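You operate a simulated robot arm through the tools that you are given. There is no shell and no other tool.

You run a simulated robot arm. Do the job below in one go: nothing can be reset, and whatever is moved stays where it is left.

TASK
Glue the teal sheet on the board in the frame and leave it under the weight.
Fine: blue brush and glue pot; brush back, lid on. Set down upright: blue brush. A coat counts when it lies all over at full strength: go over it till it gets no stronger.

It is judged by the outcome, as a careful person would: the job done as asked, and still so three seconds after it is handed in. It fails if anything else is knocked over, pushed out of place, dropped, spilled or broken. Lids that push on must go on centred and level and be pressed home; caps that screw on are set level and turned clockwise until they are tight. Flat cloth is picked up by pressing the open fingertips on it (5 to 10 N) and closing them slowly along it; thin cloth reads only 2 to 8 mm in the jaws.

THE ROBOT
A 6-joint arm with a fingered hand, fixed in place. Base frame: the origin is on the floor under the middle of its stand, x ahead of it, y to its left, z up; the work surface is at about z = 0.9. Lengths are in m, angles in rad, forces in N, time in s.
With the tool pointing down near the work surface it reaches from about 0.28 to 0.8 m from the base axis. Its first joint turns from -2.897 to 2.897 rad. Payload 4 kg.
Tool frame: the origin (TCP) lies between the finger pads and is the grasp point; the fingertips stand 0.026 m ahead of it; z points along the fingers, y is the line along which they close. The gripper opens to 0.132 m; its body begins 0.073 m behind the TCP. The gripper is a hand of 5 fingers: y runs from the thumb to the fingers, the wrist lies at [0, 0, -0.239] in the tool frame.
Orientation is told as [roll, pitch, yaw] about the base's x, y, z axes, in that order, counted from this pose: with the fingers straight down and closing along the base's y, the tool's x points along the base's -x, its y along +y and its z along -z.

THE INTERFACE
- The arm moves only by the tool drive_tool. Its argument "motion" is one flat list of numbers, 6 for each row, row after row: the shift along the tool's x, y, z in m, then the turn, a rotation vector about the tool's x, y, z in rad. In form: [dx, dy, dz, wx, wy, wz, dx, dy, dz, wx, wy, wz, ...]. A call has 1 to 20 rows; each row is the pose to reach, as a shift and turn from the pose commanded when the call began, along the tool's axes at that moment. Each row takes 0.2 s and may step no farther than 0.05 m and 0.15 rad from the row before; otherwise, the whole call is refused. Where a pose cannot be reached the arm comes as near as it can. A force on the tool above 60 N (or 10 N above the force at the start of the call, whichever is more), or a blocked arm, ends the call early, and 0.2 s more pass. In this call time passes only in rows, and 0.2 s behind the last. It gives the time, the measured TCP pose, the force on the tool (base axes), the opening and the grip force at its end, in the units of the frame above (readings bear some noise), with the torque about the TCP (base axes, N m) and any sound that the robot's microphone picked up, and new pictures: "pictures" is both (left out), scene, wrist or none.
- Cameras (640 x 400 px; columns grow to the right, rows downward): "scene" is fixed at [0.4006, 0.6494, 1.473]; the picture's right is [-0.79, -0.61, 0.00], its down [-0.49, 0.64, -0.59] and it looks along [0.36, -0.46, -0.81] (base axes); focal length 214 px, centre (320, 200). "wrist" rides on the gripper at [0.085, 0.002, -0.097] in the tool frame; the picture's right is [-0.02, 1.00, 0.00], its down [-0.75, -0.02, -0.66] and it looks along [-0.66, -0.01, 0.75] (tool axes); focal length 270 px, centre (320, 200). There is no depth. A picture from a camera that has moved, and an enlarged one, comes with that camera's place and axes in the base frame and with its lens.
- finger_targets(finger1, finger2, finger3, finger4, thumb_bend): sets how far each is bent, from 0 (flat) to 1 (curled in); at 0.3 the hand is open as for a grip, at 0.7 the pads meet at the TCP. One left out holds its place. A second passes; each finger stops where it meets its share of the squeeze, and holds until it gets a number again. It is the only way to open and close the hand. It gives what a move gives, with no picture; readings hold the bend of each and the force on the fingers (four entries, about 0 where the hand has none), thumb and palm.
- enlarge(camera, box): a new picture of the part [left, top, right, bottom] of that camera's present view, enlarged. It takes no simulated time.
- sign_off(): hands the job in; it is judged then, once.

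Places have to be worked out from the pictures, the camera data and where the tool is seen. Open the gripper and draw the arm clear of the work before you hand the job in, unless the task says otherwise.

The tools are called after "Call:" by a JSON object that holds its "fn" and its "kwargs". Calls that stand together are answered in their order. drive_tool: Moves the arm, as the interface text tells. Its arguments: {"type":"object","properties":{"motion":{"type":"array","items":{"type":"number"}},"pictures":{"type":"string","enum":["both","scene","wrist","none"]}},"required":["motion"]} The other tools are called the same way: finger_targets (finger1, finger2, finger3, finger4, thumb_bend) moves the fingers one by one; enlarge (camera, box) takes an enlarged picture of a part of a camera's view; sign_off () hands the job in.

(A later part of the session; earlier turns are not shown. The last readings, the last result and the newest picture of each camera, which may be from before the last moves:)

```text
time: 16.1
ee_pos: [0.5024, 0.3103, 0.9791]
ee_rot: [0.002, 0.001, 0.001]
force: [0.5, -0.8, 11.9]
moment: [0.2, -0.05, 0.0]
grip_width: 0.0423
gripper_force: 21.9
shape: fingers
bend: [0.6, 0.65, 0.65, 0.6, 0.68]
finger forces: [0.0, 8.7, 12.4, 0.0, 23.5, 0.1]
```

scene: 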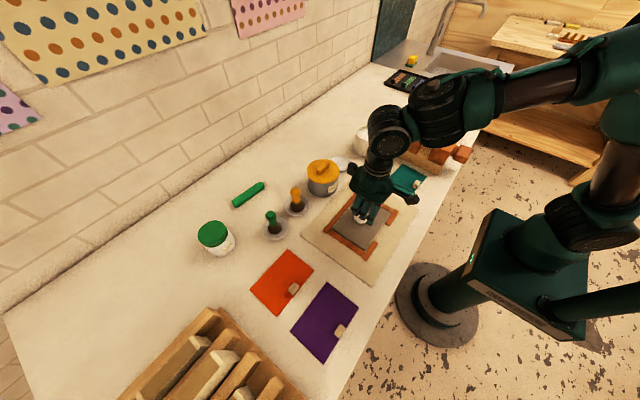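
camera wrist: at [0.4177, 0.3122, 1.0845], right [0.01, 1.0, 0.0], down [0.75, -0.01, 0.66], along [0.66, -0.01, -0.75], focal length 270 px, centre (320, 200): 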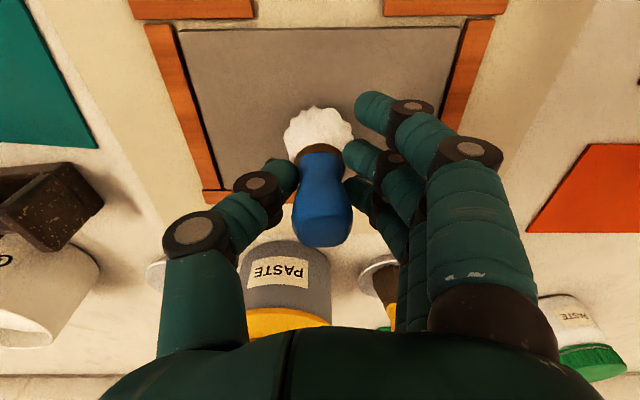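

Contact: about 12 N at TCP z ≈ 0.978. Look at what the bristles leave on the board.

Call:
{"fn": "drive_tool", "kwargs": {"motion": [0, 0, -0.0005, 0, 0, 0, 0, 0.01, -0.0005, 0, 0, 0, 0, 0.02, -0.0005, 0, 0, 0, 0, 0.03, -0.0005, 0, 0, 0], "pictures": "both"}}

Call:
{"fn": "enlarge", "kwargs": {"camera": "wrist", "box": [150, 0, 490, 210]}}

Call:
{"fn": "enlarge", "kwargs": {"camera": "scene", "box": [300, 160, 420, 260]}}

```text
time: 17.1
ee_pos: [0.5031, 0.3413, 0.9805]
ee_rot: [0.0, 0.003, 0.003]
force: [-0.1, -3.6, 10.5]
moment: [-0.09, -0.01, 0.03]
grip_width: 0.0429
gripper_force: 24.0
shape: fingers
bend: [0.6, 0.66, 0.66, 0.6, 0.68]
finger forces: [0.0, 8.1, 10.6, 0.0, 28.4, 0.0]
camera wrist: at [0.4186, 0.3435, 1.0775], right [0.02, 1.0, 0.0], down [0.75, -0.01, 0.66], along [0.66, -0.01, -0.75], focal length 270 px, centre (320, 200)
```

scene: 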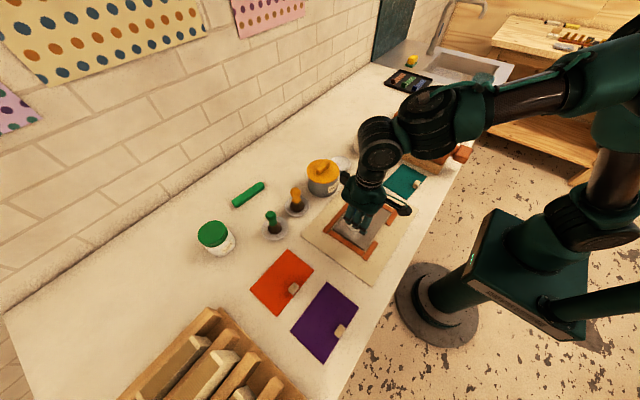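
wrist: 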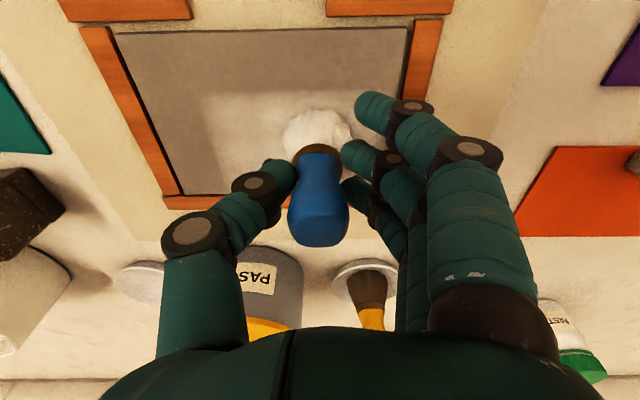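

```text
1.88 times, centred on (320, 105) of wrist
camera zoom: at [0.4186, 0.3435, 1.0775], right [0.02, 1.0, 0.0], down [0.75, -0.01, 0.66], along [0.66, -0.01, -0.75], focal length 509 px, centre (320, 379)
```

zoom: 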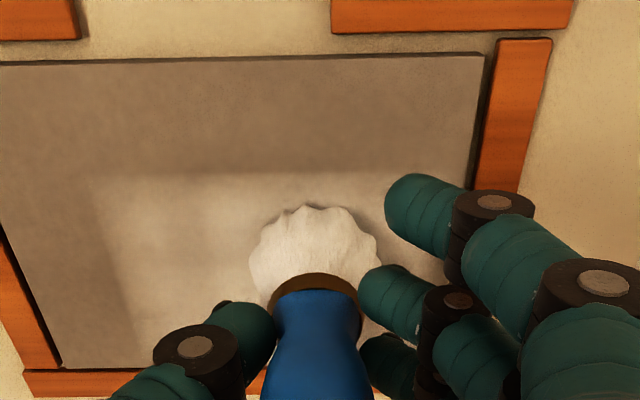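

```text
4.00 times, centred on (360, 210) of scene
camera zoom: at [0.4006, 0.6494, 1.473], right [-0.79, -0.61, 0.0], down [-0.49, 0.64, -0.59], along [0.36, -0.46, -0.81], focal length 858 px, centre (160, 160)
```

zoom: 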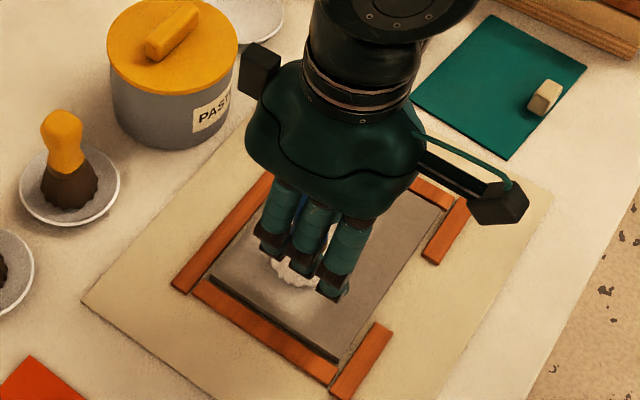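

A lighter coat appears where the bristles passed. I keep the same light pressure and start sweeping the near part of the board along y.

Call:
{"fn": "drive_tool", "kwargs": {"motion": [0, 0.013, 0, 0, 0, 0, 0, 0.025, 0, 0, 0, 0, 0.01, 0.025, 0, 0, 0, 0, 0.02, 0.025, 0, 0, 0, 0, 0.03, 0.025, 0, 0, 0, 0, 0.03, 0.0125, 0, 0, 0, 0, 0.03, 0, 0, 0, 0, 0, 0.03, -0.0125, 0, 0, 0, 0, 0.03, -0.025, 0, 0, 0, 0, 0.03, -0.0375, 0, 0, 0, 0, 0.03, -0.05, 0, 0, 0, 0, 0.03, -0.0625, 0, 0, 0, 0, 0.03, -0.075, 0, 0, 0, 0, 0.03, -0.087, 0, 0, 0, 0, 0.015, -0.087, 0, 0, 0, 0, 0.015, -0.07, 0, 0, 0, 0, 0.015, -0.05, 0, 0, 0, 0, 0.015, -0.03, 0, 0, 0, 0, 0.015, -0.01, 0, 0, 0, 0, 0.015, 0.01, 0, 0, 0, 0], "pictures": "both"}}

Call:
{"fn": "enlarge", "kwargs": {"camera": "wrist", "box": [100, 0, 490, 210]}}

Call:
{"fn": "enlarge", "kwargs": {"camera": "scene", "box": [300, 160, 420, 260]}}

```text
time: 21.3
ee_pos: [0.4874, 0.3506, 0.9792]
ee_rot: [0.003, 0.0, 0.002]
force: [2.1, -9.8, 26.9]
moment: [-0.45, -0.08, 0.05]
grip_width: 0.0443
gripper_force: 33.6
shape: fingers
bend: [0.6, 0.67, 0.67, 0.6, 0.68]
finger forces: [0.0, 10.2, 13.8, 0.0, 42.8, 0.0]
camera wrist: at [0.4024, 0.3528, 1.0768], right [0.02, 1.0, 0.0], down [0.75, -0.01, 0.66], along [0.66, -0.01, -0.75], focal length 270 px, centre (320, 200)
```

scene: 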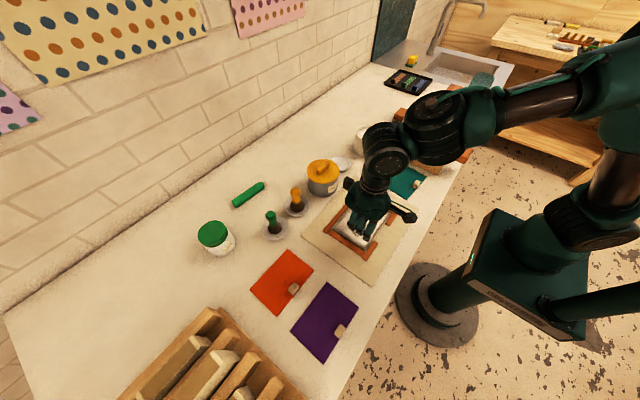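
wrist: 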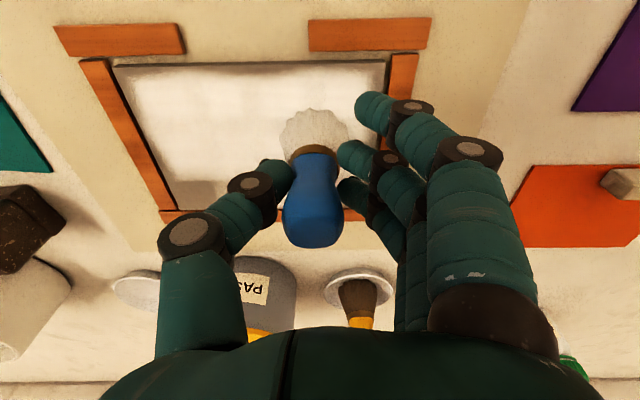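

```text
1.64 times, centred on (295, 105) of wrist
camera zoom: at [0.4024, 0.3528, 1.0768], right [0.02, 1.0, 0.0], down [0.75, -0.01, 0.66], along [0.66, -0.01, -0.75], focal length 444 px, centre (361, 356)
```

zoom: 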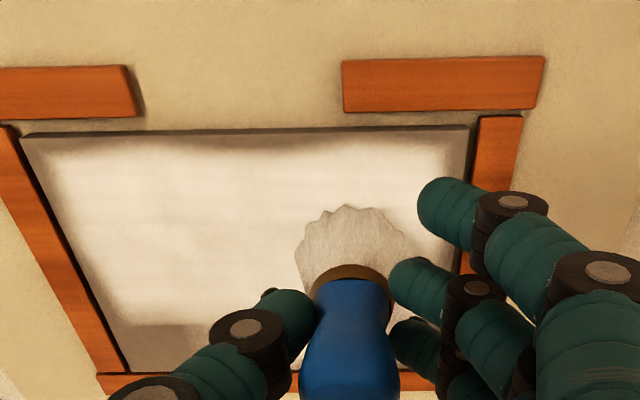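

```text
4.00 times, centred on (360, 210) of scene
camera zoom: at [0.4006, 0.6494, 1.473], right [-0.79, -0.61, 0.0], down [-0.49, 0.64, -0.59], along [0.36, -0.46, -0.81], focal length 858 px, centre (160, 160)
```

zoom: 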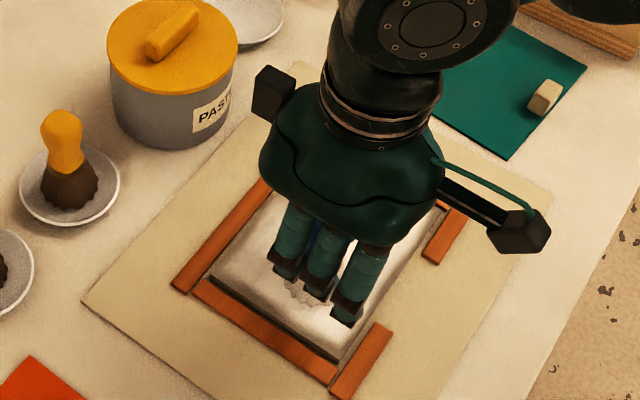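

The coat turns white where gone over, and the brush is getting less loaded. Force is a bit high (27 N), so I raise by 0.7 mm and sweep the far part.

Call:
{"fn": "drive_tool", "kwargs": {"motion": [-0.0135, 0.005, -0.0007, 0, 0, 0, -0.027, 0.016, -0.0007, 0, 0, 0, -0.027, -0.003, -0.0007, 0, 0, 0, -0.027, -0.022, -0.0007, 0, 0, 0, -0.027, -0.041, -0.0007, 0, 0, 0, -0.027, -0.06, -0.0007, 0, 0, 0, -0.027, -0.079, -0.0007, 0, 0, 0, -0.027, -0.098, -0.0007, 0, 0, 0, -0.037, -0.098, -0.0007, 0, 0, 0, -0.047, -0.098, -0.0007, 0, 0, 0, -0.047, -0.079, -0.0007, 0, 0, 0, -0.047, -0.06, -0.0007, 0, 0, 0, -0.047, -0.041, -0.0007, 0, 0, 0, -0.047, -0.022, -0.0007, 0, 0, 0, -0.047, -0.003, -0.0007, 0, 0, 0, -0.047, 0.016, -0.0007, 0, 0, 0], "pictures": "both"}}

Call:
{"fn": "enlarge", "kwargs": {"camera": "wrist", "box": [100, 0, 490, 210]}}

Call:
{"fn": "enlarge", "kwargs": {"camera": "scene", "box": [300, 160, 420, 260]}}

```text
time: 24.7
ee_pos: [0.5341, 0.3652, 0.9784]
ee_rot: [0.002, 0.003, 0.003]
force: [0.1, -7.7, 19.9]
moment: [-0.25, -0.02, -0.03]
grip_width: 0.0435
gripper_force: 29.8
shape: fingers
bend: [0.6, 0.66, 0.67, 0.6, 0.68]
finger forces: [0.1, 9.9, 12.6, 0.0, 36.2, 0.1]
camera wrist: at [0.449, 0.3685, 1.077], right [0.02, 1.0, 0.0], down [0.75, -0.01, 0.66], along [0.66, -0.01, -0.75], focal length 270 px, centre (320, 200)
```

scene: 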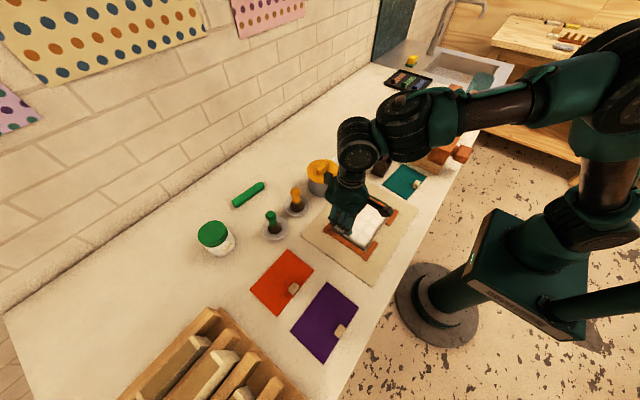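
wrist: 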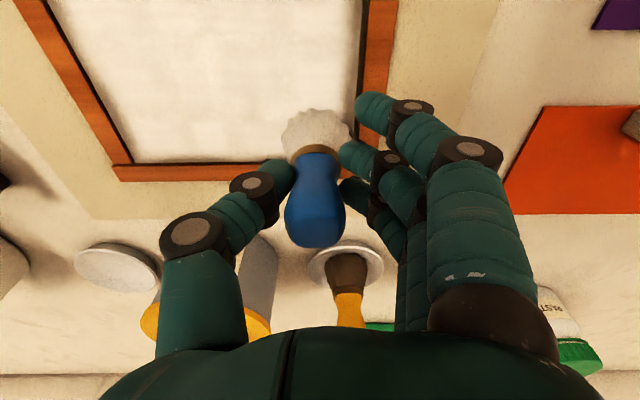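

```text
1.64 times, centred on (295, 105) of wrist
camera zoom: at [0.449, 0.3685, 1.077], right [0.02, 1.0, 0.0], down [0.75, -0.01, 0.66], along [0.66, -0.01, -0.75], focal length 444 px, centre (361, 356)
```

zoom: 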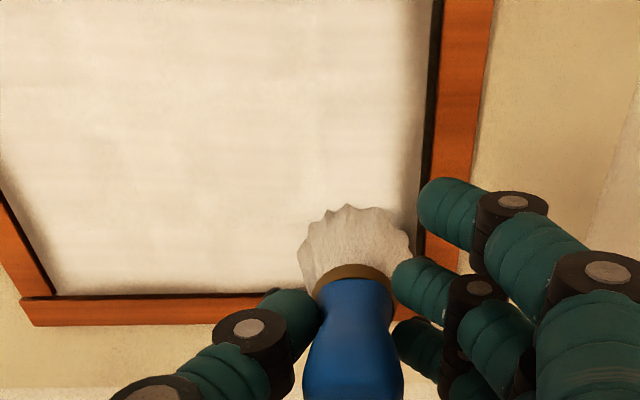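

```text
4.00 times, centred on (360, 210) of scene
camera zoom: at [0.4006, 0.6494, 1.473], right [-0.79, -0.61, 0.0], down [-0.49, 0.64, -0.59], along [0.36, -0.46, -0.81], focal length 858 px, centre (160, 160)
```

zoom: 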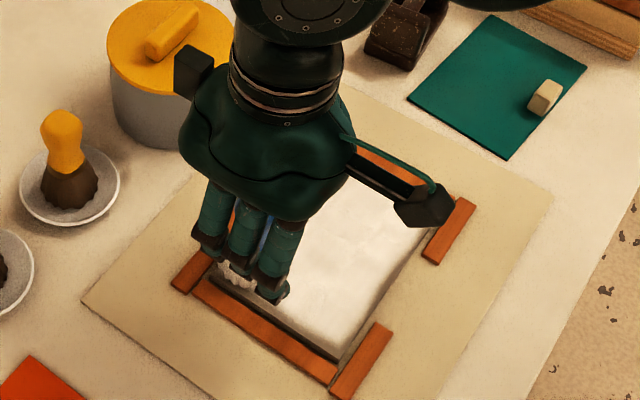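

The middle is well coated; narrow strips at the edges remain. I ease the pressure a little and test moving 5 mm closer to the left (+y) bar while watching the side force.

Call:
{"fn": "drive_tool", "kwargs": {"motion": [0, 0.0, -0.0005, 0, 0, 0, 0, 0.003, -0.0005, 0, 0, 0, 0, 0.006, -0.0005, 0, 0, 0], "pictures": "none"}}

```text
time: 25.5
ee_pos: [0.535, 0.3714, 0.9792]
ee_rot: [0.001, 0.003, 0.0]
force: [-0.3, -4.1, 11.0]
moment: [-0.08, -0.02, -0.03]
grip_width: 0.0435
gripper_force: 25.5
shape: fingers
bend: [0.6, 0.66, 0.66, 0.6, 0.68]
finger forces: [0.0, 9.5, 12.2, 0.1, 30.1, 0.0]
```

No contact with the bar (side force is just friction). I run along this edge toward the robot, then look.

Call:
{"fn": "drive_tool", "kwargs": {"motion": [0.01, 0.001, 0, 0, 0, 0, 0.02, 0.001, 0, 0, 0, 0, 0.03, 0.001, 0, 0, 0, 0, 0.04, 0.001, 0, 0, 0, 0, 0.05, 0.001, 0, 0, 0, 0, 0.06, 0.001, 0, 0, 0, 0, 0.07, 0.001, 0, 0, 0, 0], "pictures": "both"}}

Call:
{"fn": "enlarge", "kwargs": {"camera": "wrist", "box": [100, 0, 490, 210]}}

Call:
{"fn": "enlarge", "kwargs": {"camera": "scene", "box": [300, 160, 420, 260]}}

```text
time: 27.1
ee_pos: [0.4647, 0.373, 0.9795]
ee_rot: [0.0, 0.003, 0.003]
force: [-1.0, -1.0, 0.0]
moment: [-0.02, 0.03, 0.01]
grip_width: 0.0422
gripper_force: 19.5
shape: fingers
bend: [0.6, 0.64, 0.65, 0.6, 0.68]
finger forces: [0.1, 8.3, 8.5, 0.1, 22.0, 0.0]
camera wrist: at [0.3795, 0.376, 1.0781], right [0.02, 1.0, 0.0], down [0.75, -0.01, 0.66], along [0.66, -0.01, -0.76], focal length 270 px, centre (320, 200)
```

scene: 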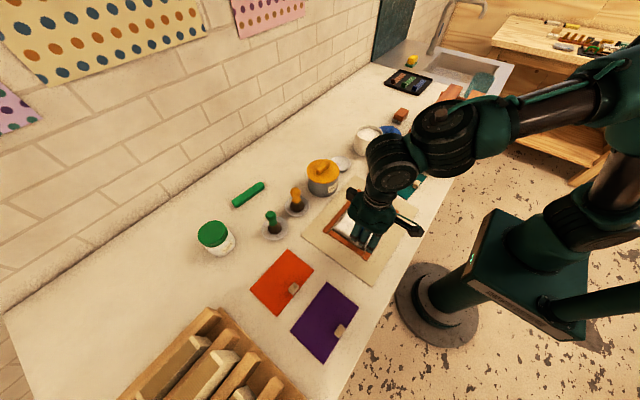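
wrist: 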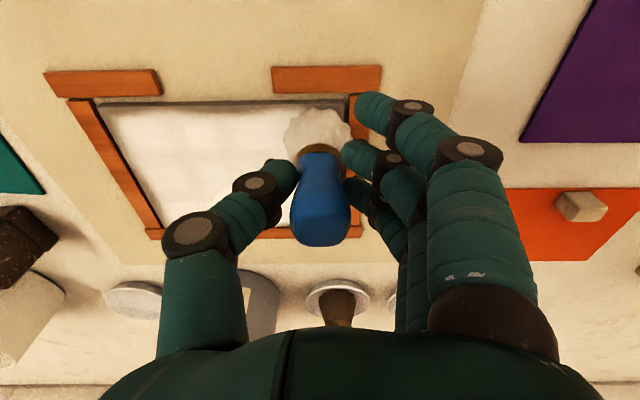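

```text
1.64 times, centred on (295, 105) of wrist
camera zoom: at [0.3795, 0.376, 1.0781], right [0.02, 1.0, 0.0], down [0.75, -0.01, 0.66], along [0.66, -0.01, -0.76], focal length 444 px, centre (361, 356)
```

zoom: 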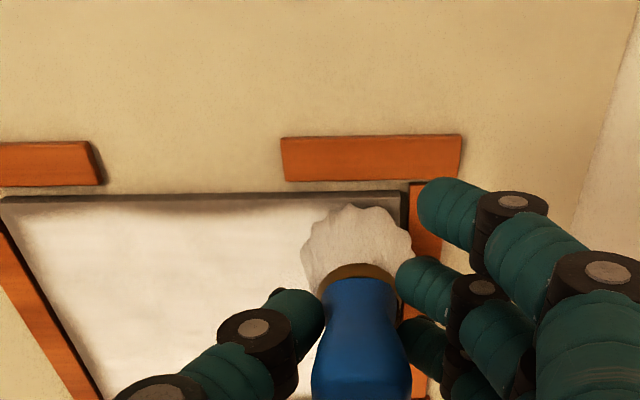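

```text
4.00 times, centred on (360, 210) of scene
camera zoom: at [0.4006, 0.6494, 1.473], right [-0.79, -0.61, 0.0], down [-0.49, 0.64, -0.59], along [0.36, -0.46, -0.81], focal length 858 px, centre (160, 160)
```

zoom: 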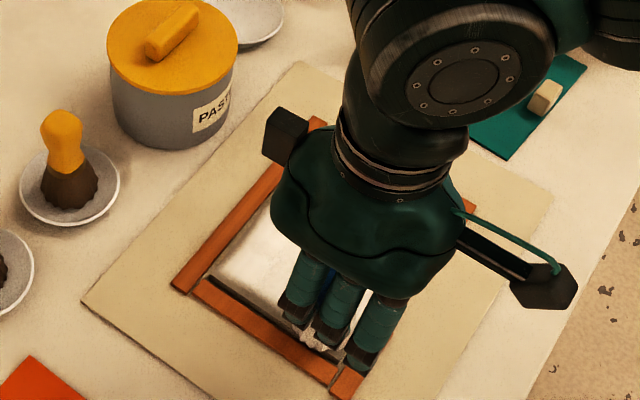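

Contact was lost on that last stretch (0 N). I lower by 0.8 mm and sweep along the near edge of the board toward the other side.

Call:
{"fn": "drive_tool", "kwargs": {"motion": [0.0, 0, 0.0008, 0, 0, 0, 0.004, -0.005, 0.0008, 0, 0, 0, 0.004, -0.02, 0.0008, 0, 0, 0, 0.004, -0.035, 0.0008, 0, 0, 0, 0.004, -0.05, 0.0008, 0, 0, 0, 0.004, -0.065, 0.0008, 0, 0, 0, 0.004, -0.08, 0.0008, 0, 0, 0, 0.004, -0.095, 0.0008, 0, 0, 0, 0.004, -0.11, 0.0008, 0, 0, 0, 0.004, -0.125, 0.0008, 0, 0, 0], "pictures": "both"}}

Call:
{"fn": "enlarge", "kwargs": {"camera": "wrist", "box": [180, 0, 570, 210]}}

Call:
{"fn": "enlarge", "kwargs": {"camera": "scene", "box": [300, 160, 420, 260]}}

```text
time: 29.3
ee_pos: [0.4608, 0.2498, 0.9797]
ee_rot: [0.002, 0.0, 0.004]
force: [-0.9, 6.2, 16.0]
moment: [0.75, 0.0, 0.03]
grip_width: 0.0417
gripper_force: 25.3
shape: fingers
bend: [0.6, 0.66, 0.66, 0.6, 0.68]
finger forces: [0.0, 16.0, 17.4, 0.1, 17.8, 0.0]
camera wrist: at [0.3754, 0.2518, 1.0774], right [0.02, 1.0, 0.0], down [0.75, -0.01, 0.66], along [0.66, -0.01, -0.75], focal length 270 px, centre (320, 200)
```

scene: 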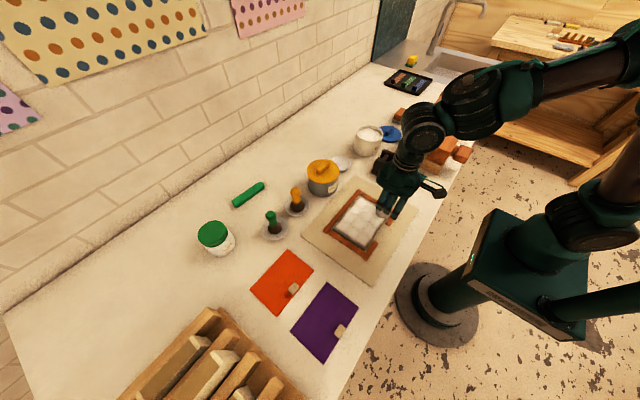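
wrist: 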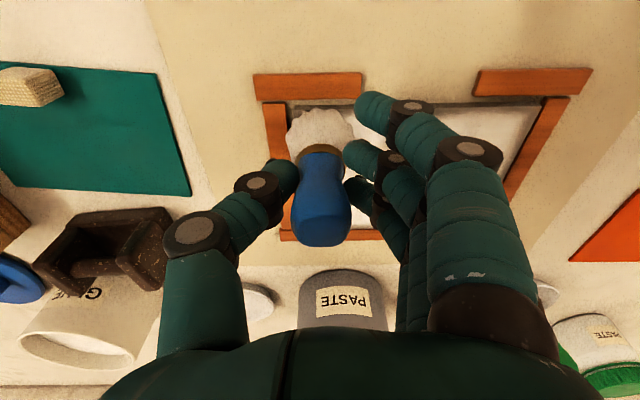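

```text
1.64 times, centred on (375, 105) of wrist
camera zoom: at [0.3754, 0.2518, 1.0774], right [0.02, 1.0, 0.0], down [0.75, -0.01, 0.66], along [0.66, -0.01, -0.75], focal length 444 px, centre (230, 356)
```

zoom: 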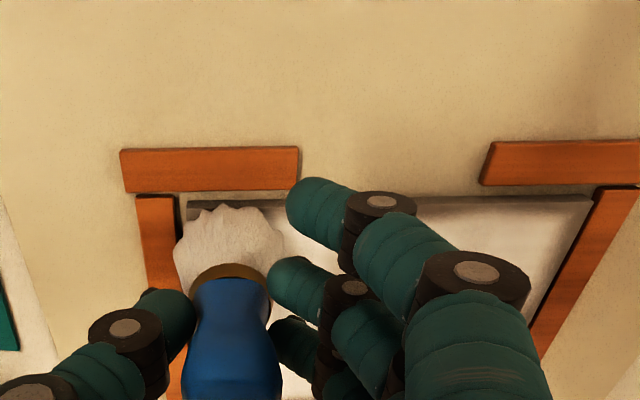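

```text
4.00 times, centred on (360, 210) of scene
camera zoom: at [0.4006, 0.6494, 1.473], right [-0.79, -0.61, 0.0], down [-0.49, 0.64, -0.59], along [0.36, -0.46, -0.81], focal length 858 px, centre (160, 160)
```

zoom: 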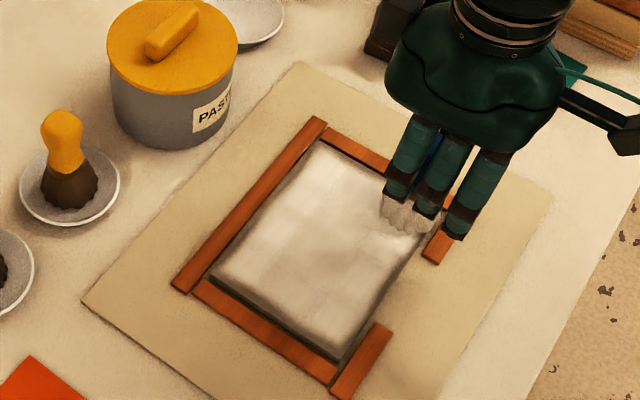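

The coat is uneven (grey patches at the edges), so a second loaded pass will be needed. I first run along the right edge to the far side, then look.

Call:
{"fn": "drive_tool", "kwargs": {"motion": [-0.01, -0.003, -0.0003, 0, 0, 0, -0.02, -0.003, -0.0003, 0, 0, 0, -0.03, -0.003, -0.0003, 0, 0, 0, -0.04, -0.003, -0.0003, 0, 0, 0, -0.05, -0.003, -0.0003, 0, 0, 0, -0.06, -0.003, -0.0003, 0, 0, 0, -0.07, -0.003, -0.0003, 0, 0, 0, -0.078, -0.003, -0.0003, 0, 0, 0], "pictures": "none"}}

Call:
{"fn": "drive_tool", "kwargs": {"motion": [0, 0, -0.02, 0, 0, 0, 0, 0, -0.05, 0, 0, 0, 0, 0, -0.08, 0, 0, 0, 0.0, 0, -0.11, 0, 0, 0], "pictures": "both"}}

Call:
{"fn": "enlarge", "kwargs": {"camera": "wrist", "box": [180, 0, 570, 210]}}

Call:
{"fn": "enlarge", "kwargs": {"camera": "scene", "box": [300, 160, 420, 260]}}

```text
time: 31.1
ee_pos: [0.5388, 0.2448, 0.9782]
ee_rot: [0.001, 0.003, 0.002]
force: [-0.2, 0.6, 0.5]
moment: [0.01, 0.03, 0.0]
grip_width: 0.0415
gripper_force: 18.3
shape: fingers
bend: [0.6, 0.65, 0.65, 0.6, 0.68]
finger forces: [0.0, 8.6, 8.8, 0.1, 20.0, 0.0]
```

```text
time: 32.1
ee_pos: [0.5399, 0.2463, 1.0889]
ee_rot: [0.0, 0.003, 0.003]
force: [0.4, -0.2, -0.3]
moment: [-0.03, 0.0, 0.01]
grip_width: 0.0417
gripper_force: 18.3
shape: fingers
bend: [0.6, 0.65, 0.65, 0.6, 0.68]
finger forces: [0.1, 8.1, 8.4, 0.0, 19.8, 0.0]
camera wrist: at [0.4548, 0.2482, 1.1877], right [0.02, 1.0, 0.0], down [0.75, -0.01, 0.66], along [0.66, -0.01, -0.76], focal length 270 px, centre (320, 200)
```

scene: 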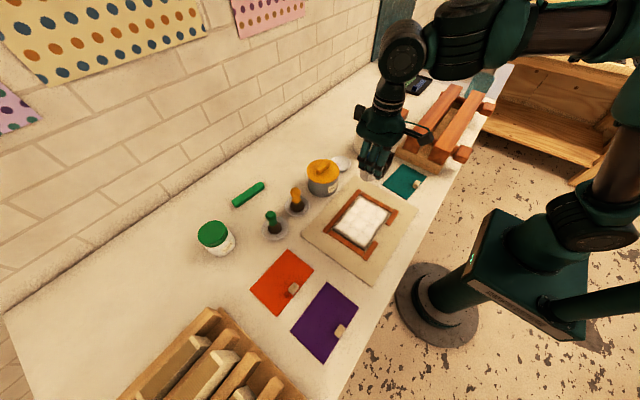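
wrist: 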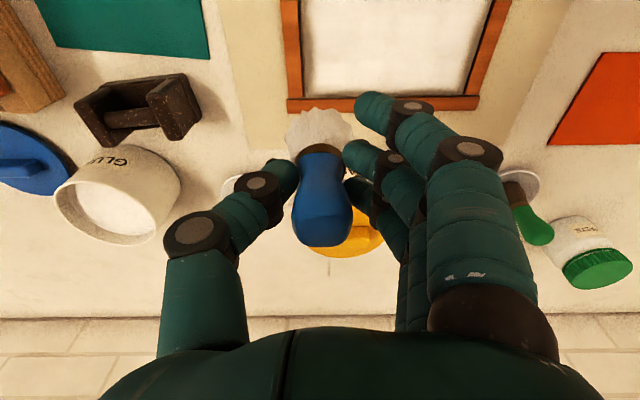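

```text
1.64 times, centred on (375, 105) of wrist
camera zoom: at [0.4548, 0.2482, 1.1877], right [0.02, 1.0, 0.0], down [0.75, -0.01, 0.66], along [0.66, -0.01, -0.76], focal length 444 px, centre (230, 356)
```

zoom: 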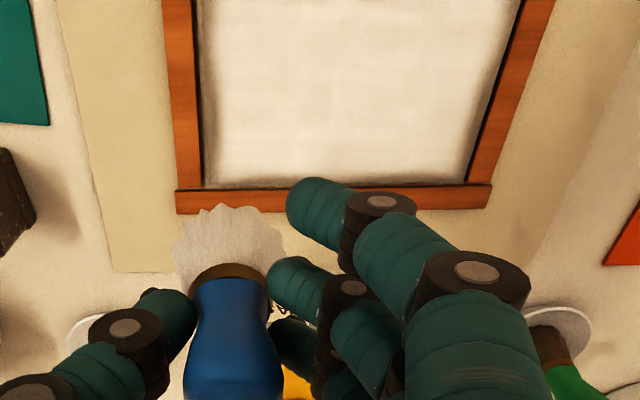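

```text
4.00 times, centred on (360, 210) of scene
camera zoom: at [0.4006, 0.6494, 1.473], right [-0.79, -0.61, 0.0], down [-0.49, 0.64, -0.59], along [0.36, -0.46, -0.81], focal length 858 px, centre (160, 160)
```

zoom: 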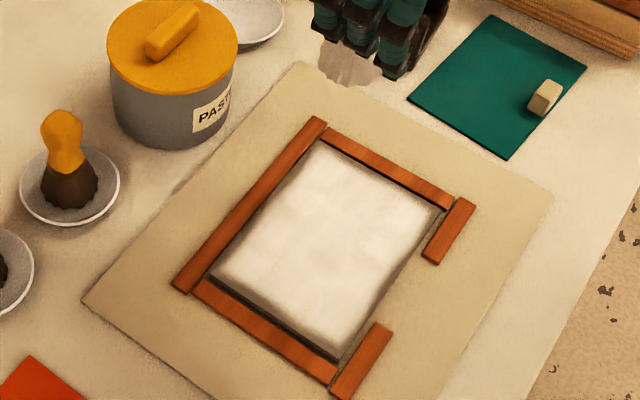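

Coat is nearly there but edges are weaker; contact was lost on the edge runs. I go back to the pot to reload the brush.

Call:
{"fn": "drive_tool", "kwargs": {"motion": [-0.02, -0.039, 0, 0, 0, 0, -0.04, -0.078, 0, 0, 0, 0, -0.06, -0.118, 0, 0, 0, 0, -0.08, -0.157, 0, 0, 0, 0, -0.1, -0.196, 0, 0, 0, 0, -0.122, -0.236, 0, 0, 0, 0, -0.122, -0.236, 0.025, 0, 0, 0, -0.122, -0.236, 0.045, 0, 0, 0, -0.122, -0.236, 0.053, 0, 0, 0], "pictures": "wrist"}}

Call:
{"fn": "drive_tool", "kwargs": {"motion": [0, 0, 0.002, 0, 0, 0, 0, 0, 0.004, 0, 0, 0, 0, 0, 0.006, 0, 0, 0], "pictures": "none"}}

Call:
{"fn": "drive_tool", "kwargs": {"motion": [0, 0, 0.0015, 0, 0, 0, 0, 0, 0.003, 0, 0, 0], "pictures": "none"}}

```text
time: 34.1
ee_pos: [0.6621, 0.0086, 1.0349]
ee_rot: [-0.001, 0.003, 0.003]
force: [0.5, -0.3, -0.4]
moment: [0.02, 0.0, 0.0]
grip_width: 0.0414
gripper_force: 18.2
shape: fingers
bend: [0.6, 0.65, 0.65, 0.6, 0.68]
finger forces: [0.0, 7.9, 8.1, 0.1, 19.2, 0.0]
camera wrist: at [0.577, 0.0109, 1.1337], right [0.02, 1.0, 0.0], down [0.75, -0.01, 0.66], along [0.66, -0.01, -0.75], focal length 270 px, centre (320, 200)
```

wrist: 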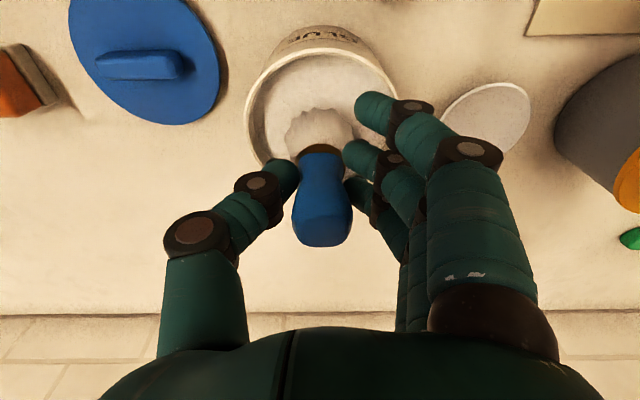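

```text
time: 34.9
ee_pos: [0.662, 0.0086, 1.029]
ee_rot: [0.001, 0.004, 0.003]
force: [-0.9, 0.0, -1.3]
moment: [-0.02, 0.04, -0.02]
grip_width: 0.0415
gripper_force: 18.0
shape: fingers
bend: [0.6, 0.65, 0.65, 0.6, 0.68]
finger forces: [0.0, 7.9, 8.2, 0.0, 19.2, 0.0]
```

```text
time: 35.5
ee_pos: [0.6616, 0.0094, 1.0275]
ee_rot: [0.0, 0.001, 0.003]
force: [-3.2, -0.8, 11.2]
moment: [0.2, -0.09, 0.01]
grip_width: 0.0414
gripper_force: 30.2
shape: fingers
bend: [0.6, 0.68, 0.66, 0.6, 0.68]
finger forces: [0.1, 21.8, 18.4, 0.0, 20.3, 0.0]
```

Contact with the glue again at about 11 N. I lift and check that the brush is freshly loaded.

Call:
{"fn": "drive_tool", "kwargs": {"motion": [0, 0, -0.01, 0, 0, 0, 0, 0, -0.03, 0, 0, 0, 0, 0, -0.06, 0, 0, 0], "pictures": "both"}}

Call:
{"fn": "enlarge", "kwargs": {"camera": "wrist", "box": [160, 0, 460, 250]}}

Call:
{"fn": "enlarge", "kwargs": {"camera": "scene", "box": [310, 80, 430, 280]}}

```text
time: 36.3
ee_pos: [0.6598, 0.01, 1.0872]
ee_rot: [0.0, 0.005, 0.002]
force: [-0.2, 1.0, 0.0]
moment: [-0.03, -0.02, -0.02]
grip_width: 0.0413
gripper_force: 24.0
shape: fingers
bend: [0.6, 0.68, 0.65, 0.6, 0.68]
finger forces: [0.0, 19.9, 10.1, 0.0, 17.7, 0.0]
camera wrist: at [0.576, 0.0125, 1.1849], right [0.02, 1.0, 0.0], down [0.75, -0.01, 0.66], along [0.66, -0.01, -0.75], focal length 270 px, centre (320, 200)
```

scene: 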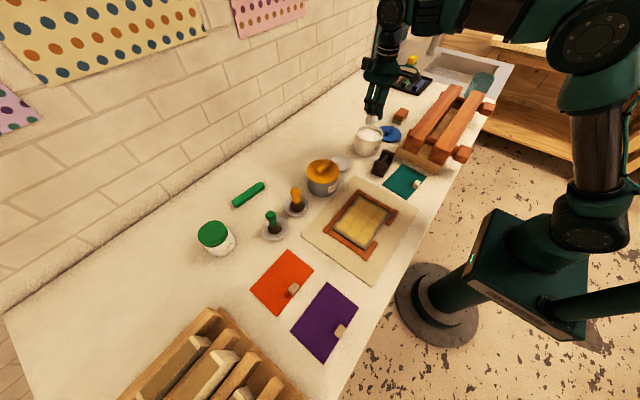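
wrist: 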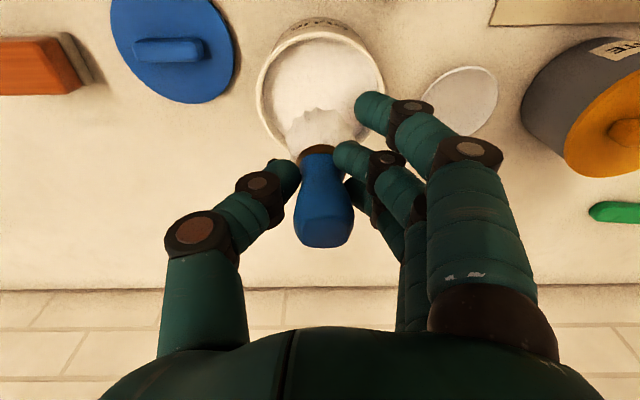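

```text
1.60 times, centred on (310, 125) of wrist
camera zoom: at [0.576, 0.0125, 1.1849], right [0.02, 1.0, 0.0], down [0.75, -0.01, 0.66], along [0.66, -0.01, -0.75], focal length 432 px, centre (336, 320)
```

zoom: 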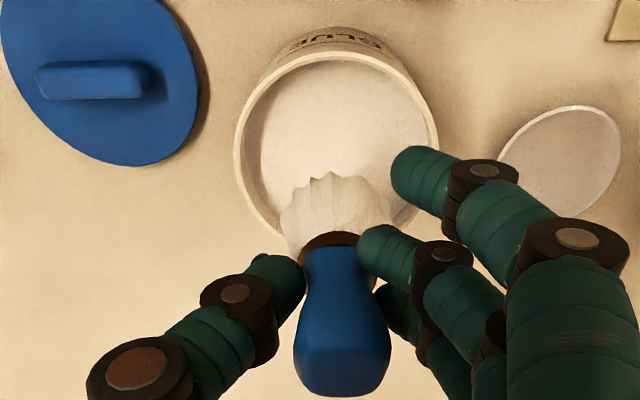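

```text
2.00 times, centred on (370, 180) of scene
camera zoom: at [0.4006, 0.6494, 1.473], right [-0.79, -0.61, 0.0], down [-0.49, 0.64, -0.59], along [0.36, -0.46, -0.81], focal length 429 px, centre (220, 240)
```

zoom: 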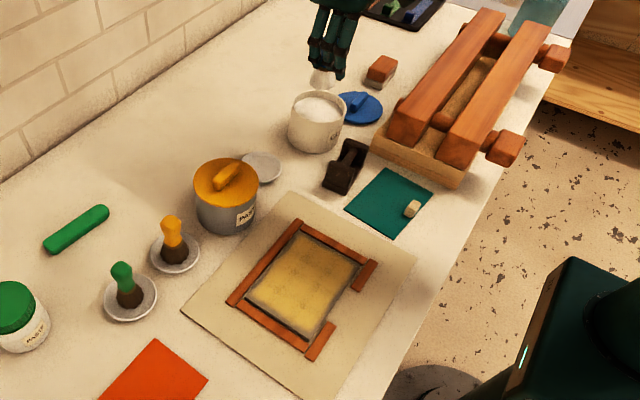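

The coat on the board has changed to yellowish within a few seconds — it seems to be starting to set. Let me look more closely before I decide.

Call:
{"fn": "enlarge", "kwargs": {"camera": "scene", "box": [310, 170, 420, 260]}}

```text
4.44 times, centred on (365, 215) of scene
camera zoom: at [0.4006, 0.6494, 1.473], right [-0.79, -0.61, 0.0], down [-0.49, 0.64, -0.59], along [0.36, -0.46, -0.81], focal length 953 px, centre (120, 133)
```

zoom: 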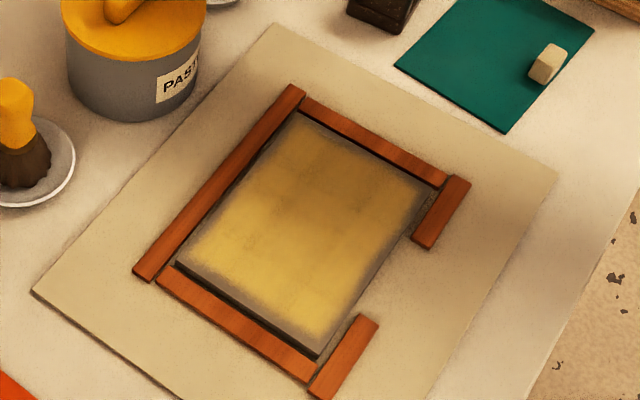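

The centre coat is good but the edges are weak, and the glue is ageing, so I return quickly with the reloaded brush to go over it all again, starting at the edges.

Call:
{"fn": "drive_tool", "kwargs": {"motion": [0.022, 0.04, 0, 0, 0, 0, 0.044, 0.08, 0, 0, 0, 0, 0.066, 0.12, 0, 0, 0, 0, 0.088, 0.16, 0, 0, 0, 0, 0.11, 0.2, 0, 0, 0, 0, 0.132, 0.24, 0, 0, 0, 0, 0.154, 0.28, 0, 0, 0, 0, 0.176, 0.32, 0, 0, 0, 0, 0.197, 0.36, 0.01, 0, 0, 0, 0.199, 0.361, 0.045, 0, 0, 0, 0.199, 0.361, 0.08, 0, 0, 0, 0.199, 0.361, 0.1, 0, 0, 0, 0.199, 0.361, 0.106, 0, 0, 0], "pictures": "none"}}

Call:
{"fn": "drive_tool", "kwargs": {"motion": [0, 0, 0.0015, 0, 0, 0, 0, 0, 0.003, 0, 0, 0], "pictures": "none"}}

```text
time: 39.1
ee_pos: [0.4619, 0.3713, 0.9803]
ee_rot: [0.001, 0.002, 0.001]
force: [0.2, -0.5, -0.4]
moment: [0.06, 0.02, 0.03]
grip_width: 0.0412
gripper_force: 22.2
shape: fingers
bend: [0.6, 0.68, 0.65, 0.6, 0.68]
finger forces: [0.0, 18.5, 9.1, 0.1, 16.7, 0.0]
```

```text
time: 39.7
ee_pos: [0.4618, 0.3698, 0.9796]
ee_rot: [0.002, 0.002, 0.005]
force: [-3.9, -0.2, 12.1]
moment: [0.26, -0.02, 0.1]
grip_width: 0.0414
gripper_force: 26.4
shape: fingers
bend: [0.6, 0.68, 0.66, 0.6, 0.68]
finger forces: [0.0, 16.1, 17.2, 0.0, 19.1, 0.0]
```

Contact at about 12 N at the near-left corner. I sweep the near edge, pressing slightly more to stay in contact.

Call:
{"fn": "drive_tool", "kwargs": {"motion": [0.002, -0.006, 0.0003, 0, 0, 0, 0.003, -0.02, 0.0004, 0, 0, 0, 0.003, -0.034, 0.0004, 0, 0, 0, 0.003, -0.048, 0.0004, 0, 0, 0, 0.003, -0.062, 0.0004, 0, 0, 0, 0.003, -0.076, 0.0004, 0, 0, 0, 0.003, -0.09, 0.0004, 0, 0, 0, 0.003, -0.104, 0.0004, 0, 0, 0, 0.003, -0.116, 0.0004, 0, 0, 0, 0.003, -0.125, 0.0004, 0, 0, 0], "pictures": "both"}}

Call:
{"fn": "enlarge", "kwargs": {"camera": "scene", "box": [310, 170, 420, 260]}}

```text
time: 41.9
ee_pos: [0.4596, 0.2439, 0.9794]
ee_rot: [0.001, 0.003, 0.002]
force: [0.9, 12.8, 35.2]
moment: [1.2, -0.11, 0.01]
grip_width: 0.039
gripper_force: 41.4
shape: fingers
bend: [0.6, 0.7, 0.69, 0.6, 0.68]
finger forces: [0.1, 34.3, 34.9, 0.1, 13.8, 0.0]
camera wrist: at [0.3739, 0.247, 1.077], right [0.02, 1.0, 0.0], down [0.75, -0.01, 0.66], along [0.66, -0.01, -0.75], focal length 270 px, centre (320, 200)
```

scene: 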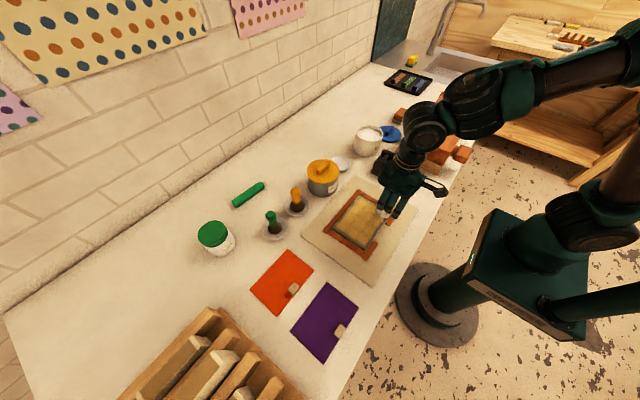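
wrist: 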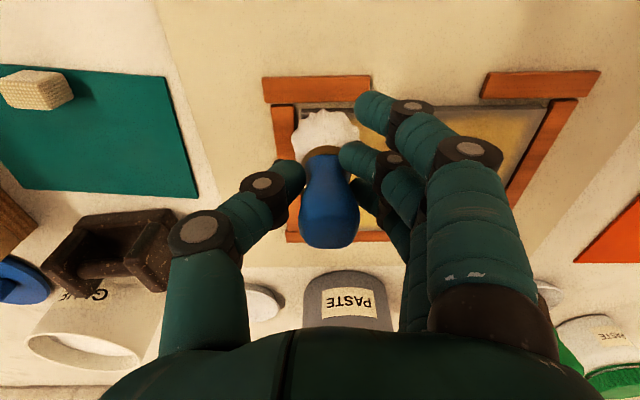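

```text
4.44 times, centred on (365, 215) of scene
camera zoom: at [0.4006, 0.6494, 1.473], right [-0.79, -0.61, 0.0], down [-0.49, 0.64, -0.59], along [0.36, -0.46, -0.81], focal length 953 px, centre (120, 133)
```

zoom: 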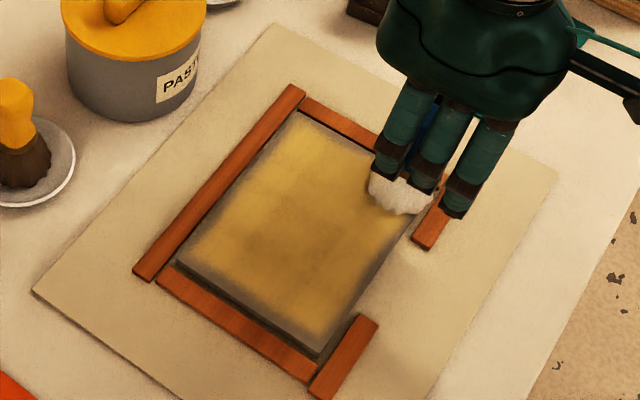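

The near-edge strip still looks yellowish; I zoom in with the wrist camera on the freshly brushed strip to understand how the coat responds.

Call:
{"fn": "enlarge", "kwargs": {"camera": "wrist", "box": [250, 60, 610, 250]}}

```text
1.78 times, centred on (430, 155) of wrist
camera zoom: at [0.3739, 0.247, 1.077], right [0.02, 1.0, 0.0], down [0.75, -0.01, 0.66], along [0.66, -0.01, -0.75], focal length 480 px, centre (124, 280)
```

zoom: 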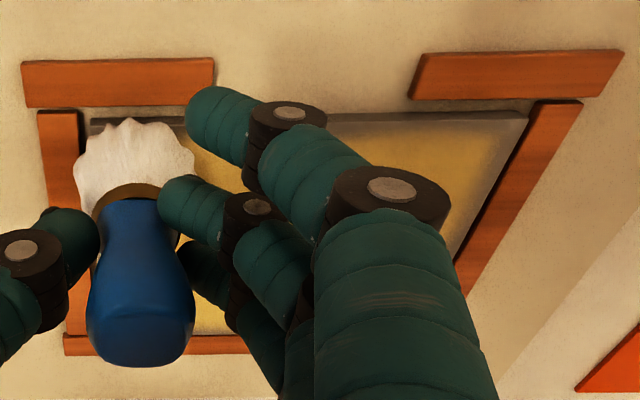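

The unpainted strip along the edges looks constant all round (about 6–8 mm), so the coatable area may be just the sheet's footprint. I ease the pressure and test a stroke across the middle to see how it responds.

Call:
{"fn": "drive_tool", "kwargs": {"motion": [-0.005, 0.003, -0.0012, 0, 0, 0, -0.018, 0.012, -0.0012, 0, 0, 0, -0.031, 0.024, -0.0012, 0, 0, 0, -0.044, 0.036, -0.0012, 0, 0, 0, -0.044, 0.05, -0.0012, 0, 0, 0, -0.044, 0.064, -0.0012, 0, 0, 0, -0.044, 0.078, -0.0012, 0, 0, 0], "pictures": "both"}}

Call:
{"fn": "enlarge", "kwargs": {"camera": "wrist", "box": [130, 0, 490, 210]}}

Call:
{"fn": "enlarge", "kwargs": {"camera": "scene", "box": [310, 170, 420, 260]}}

```text
time: 43.5
ee_pos: [0.5015, 0.3248, 0.9789]
ee_rot: [0.0, 0.004, 0.001]
force: [0.4, -4.8, 10.5]
moment: [-0.11, -0.09, -0.03]
grip_width: 0.0422
gripper_force: 35.0
shape: fingers
bend: [0.6, 0.68, 0.67, 0.6, 0.68]
finger forces: [0.1, 30.0, 16.4, 0.0, 24.4, 0.0]
camera wrist: at [0.4178, 0.3263, 1.0774], right [0.02, 1.0, 0.0], down [0.75, -0.01, 0.66], along [0.66, -0.01, -0.75], focal length 270 px, centre (320, 200)
```

scene: 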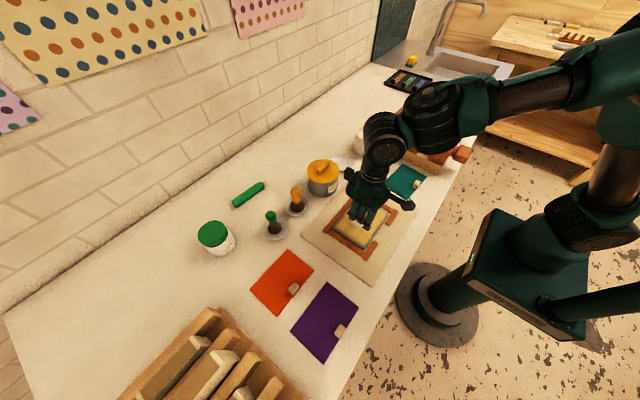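
wrist: 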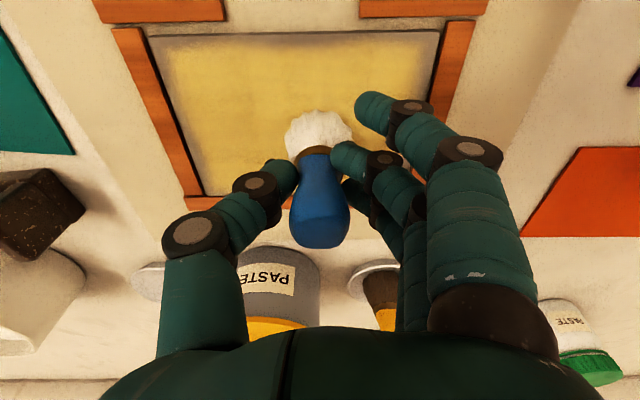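

```text
1.78 times, centred on (310, 105) of wrist
camera zoom: at [0.4178, 0.3263, 1.0774], right [0.02, 1.0, 0.0], down [0.75, -0.01, 0.66], along [0.66, -0.01, -0.75], focal length 480 px, centre (338, 369)
```

zoom: 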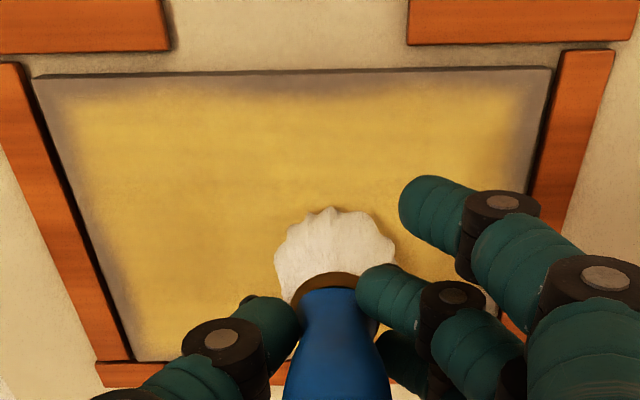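

```text
4.44 times, centred on (365, 215) of scene
camera zoom: at [0.4006, 0.6494, 1.473], right [-0.79, -0.61, 0.0], down [-0.49, 0.64, -0.59], along [0.36, -0.46, -0.81], focal length 953 px, centre (120, 133)
```

zoom: 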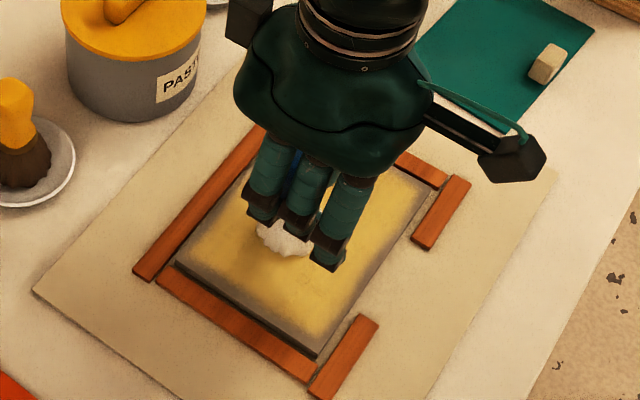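

The whole coat shows the same tint even where just brushed, so the tint is a state of the glue, and brightness shows strength; margins at the edges are weaker. I run a careful loop along all edges with the loaded brush.

Call:
{"fn": "drive_tool", "kwargs": {"motion": [-0.0105, 0.02, 0.0002, 0, 0, 0, -0.0205, 0.04, 0.0002, 0, 0, 0, -0.0205, 0.053, 0.0002, 0, 0, 0, -0.0085, 0.053, 0.0002, 0, 0, 0, 0.0065, 0.053, 0.0003, 0, 0, 0, 0.0215, 0.053, 0.0004, 0, 0, 0, 0.0365, 0.053, 0.0004, 0, 0, 0, 0.0435, 0.049, 0.0003, 0, 0, 0, 0.0435, 0.03, 0.0, 0, 0, 0, 0.0435, 0.01, -0.0003, 0, 0, 0, 0.0435, -0.01, -0.0003, 0, 0, 0, 0.0435, -0.03, -0.0003, 0, 0, 0, 0.0435, -0.05, -0.0003, 0, 0, 0, 0.0435, -0.07, -0.0003, 0, 0, 0, 0.0415, -0.085, -0.0003, 0, 0, 0, 0.0265, -0.085, 0, 0, 0, 0, 0.0115, -0.085, 0, 0, 0, 0, -0.0035, -0.085, 0, 0, 0, 0, -0.0185, -0.085, 0, 0, 0, 0, -0.0335, -0.085, 0, 0, 0, 0], "pictures": "both"}}

Call:
{"fn": "enlarge", "kwargs": {"camera": "scene", "box": [310, 170, 420, 260]}}

```text
time: 47.7
ee_pos: [0.5362, 0.2387, 0.9787]
ee_rot: [0.001, 0.002, 0.001]
force: [-9.2, 0.6, 27.1]
moment: [0.39, 0.18, 0.14]
grip_width: 0.0414
gripper_force: 41.4
shape: fingers
bend: [0.6, 0.69, 0.68, 0.6, 0.68]
finger forces: [0.0, 33.3, 25.0, 0.0, 24.9, 0.0]
camera wrist: at [0.452, 0.24, 1.0771], right [0.02, 1.0, 0.0], down [0.75, -0.01, 0.66], along [0.66, -0.01, -0.75], focal length 270 px, centre (320, 200)
```

scene: 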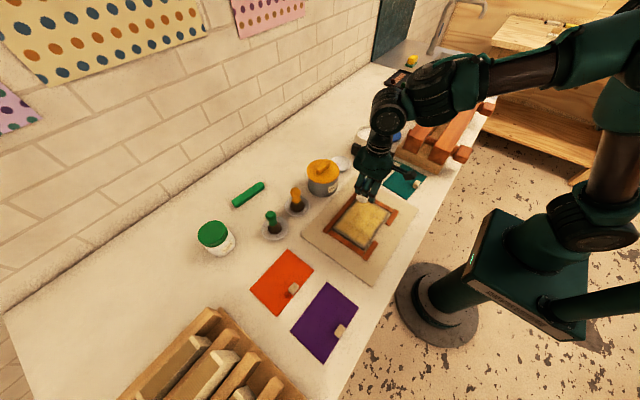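
wrist: 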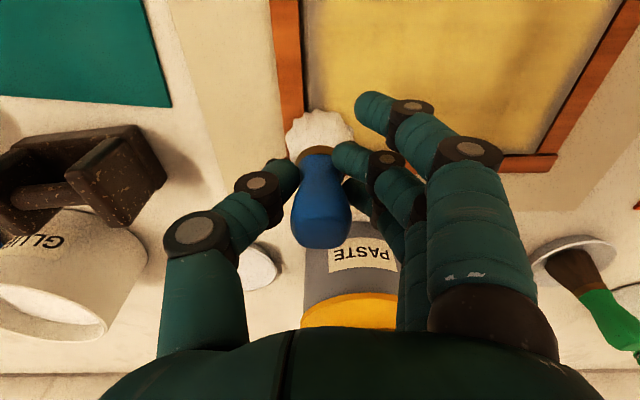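

```text
4.44 times, centred on (365, 215) of scene
camera zoom: at [0.4006, 0.6494, 1.473], right [-0.79, -0.61, 0.0], down [-0.49, 0.64, -0.59], along [0.36, -0.46, -0.81], focal length 953 px, centre (120, 133)
```

zoom: 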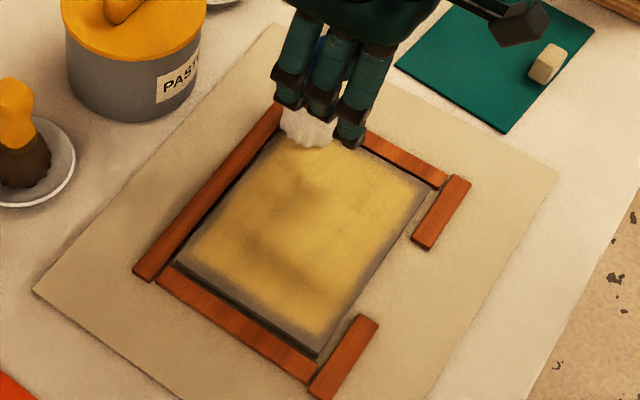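

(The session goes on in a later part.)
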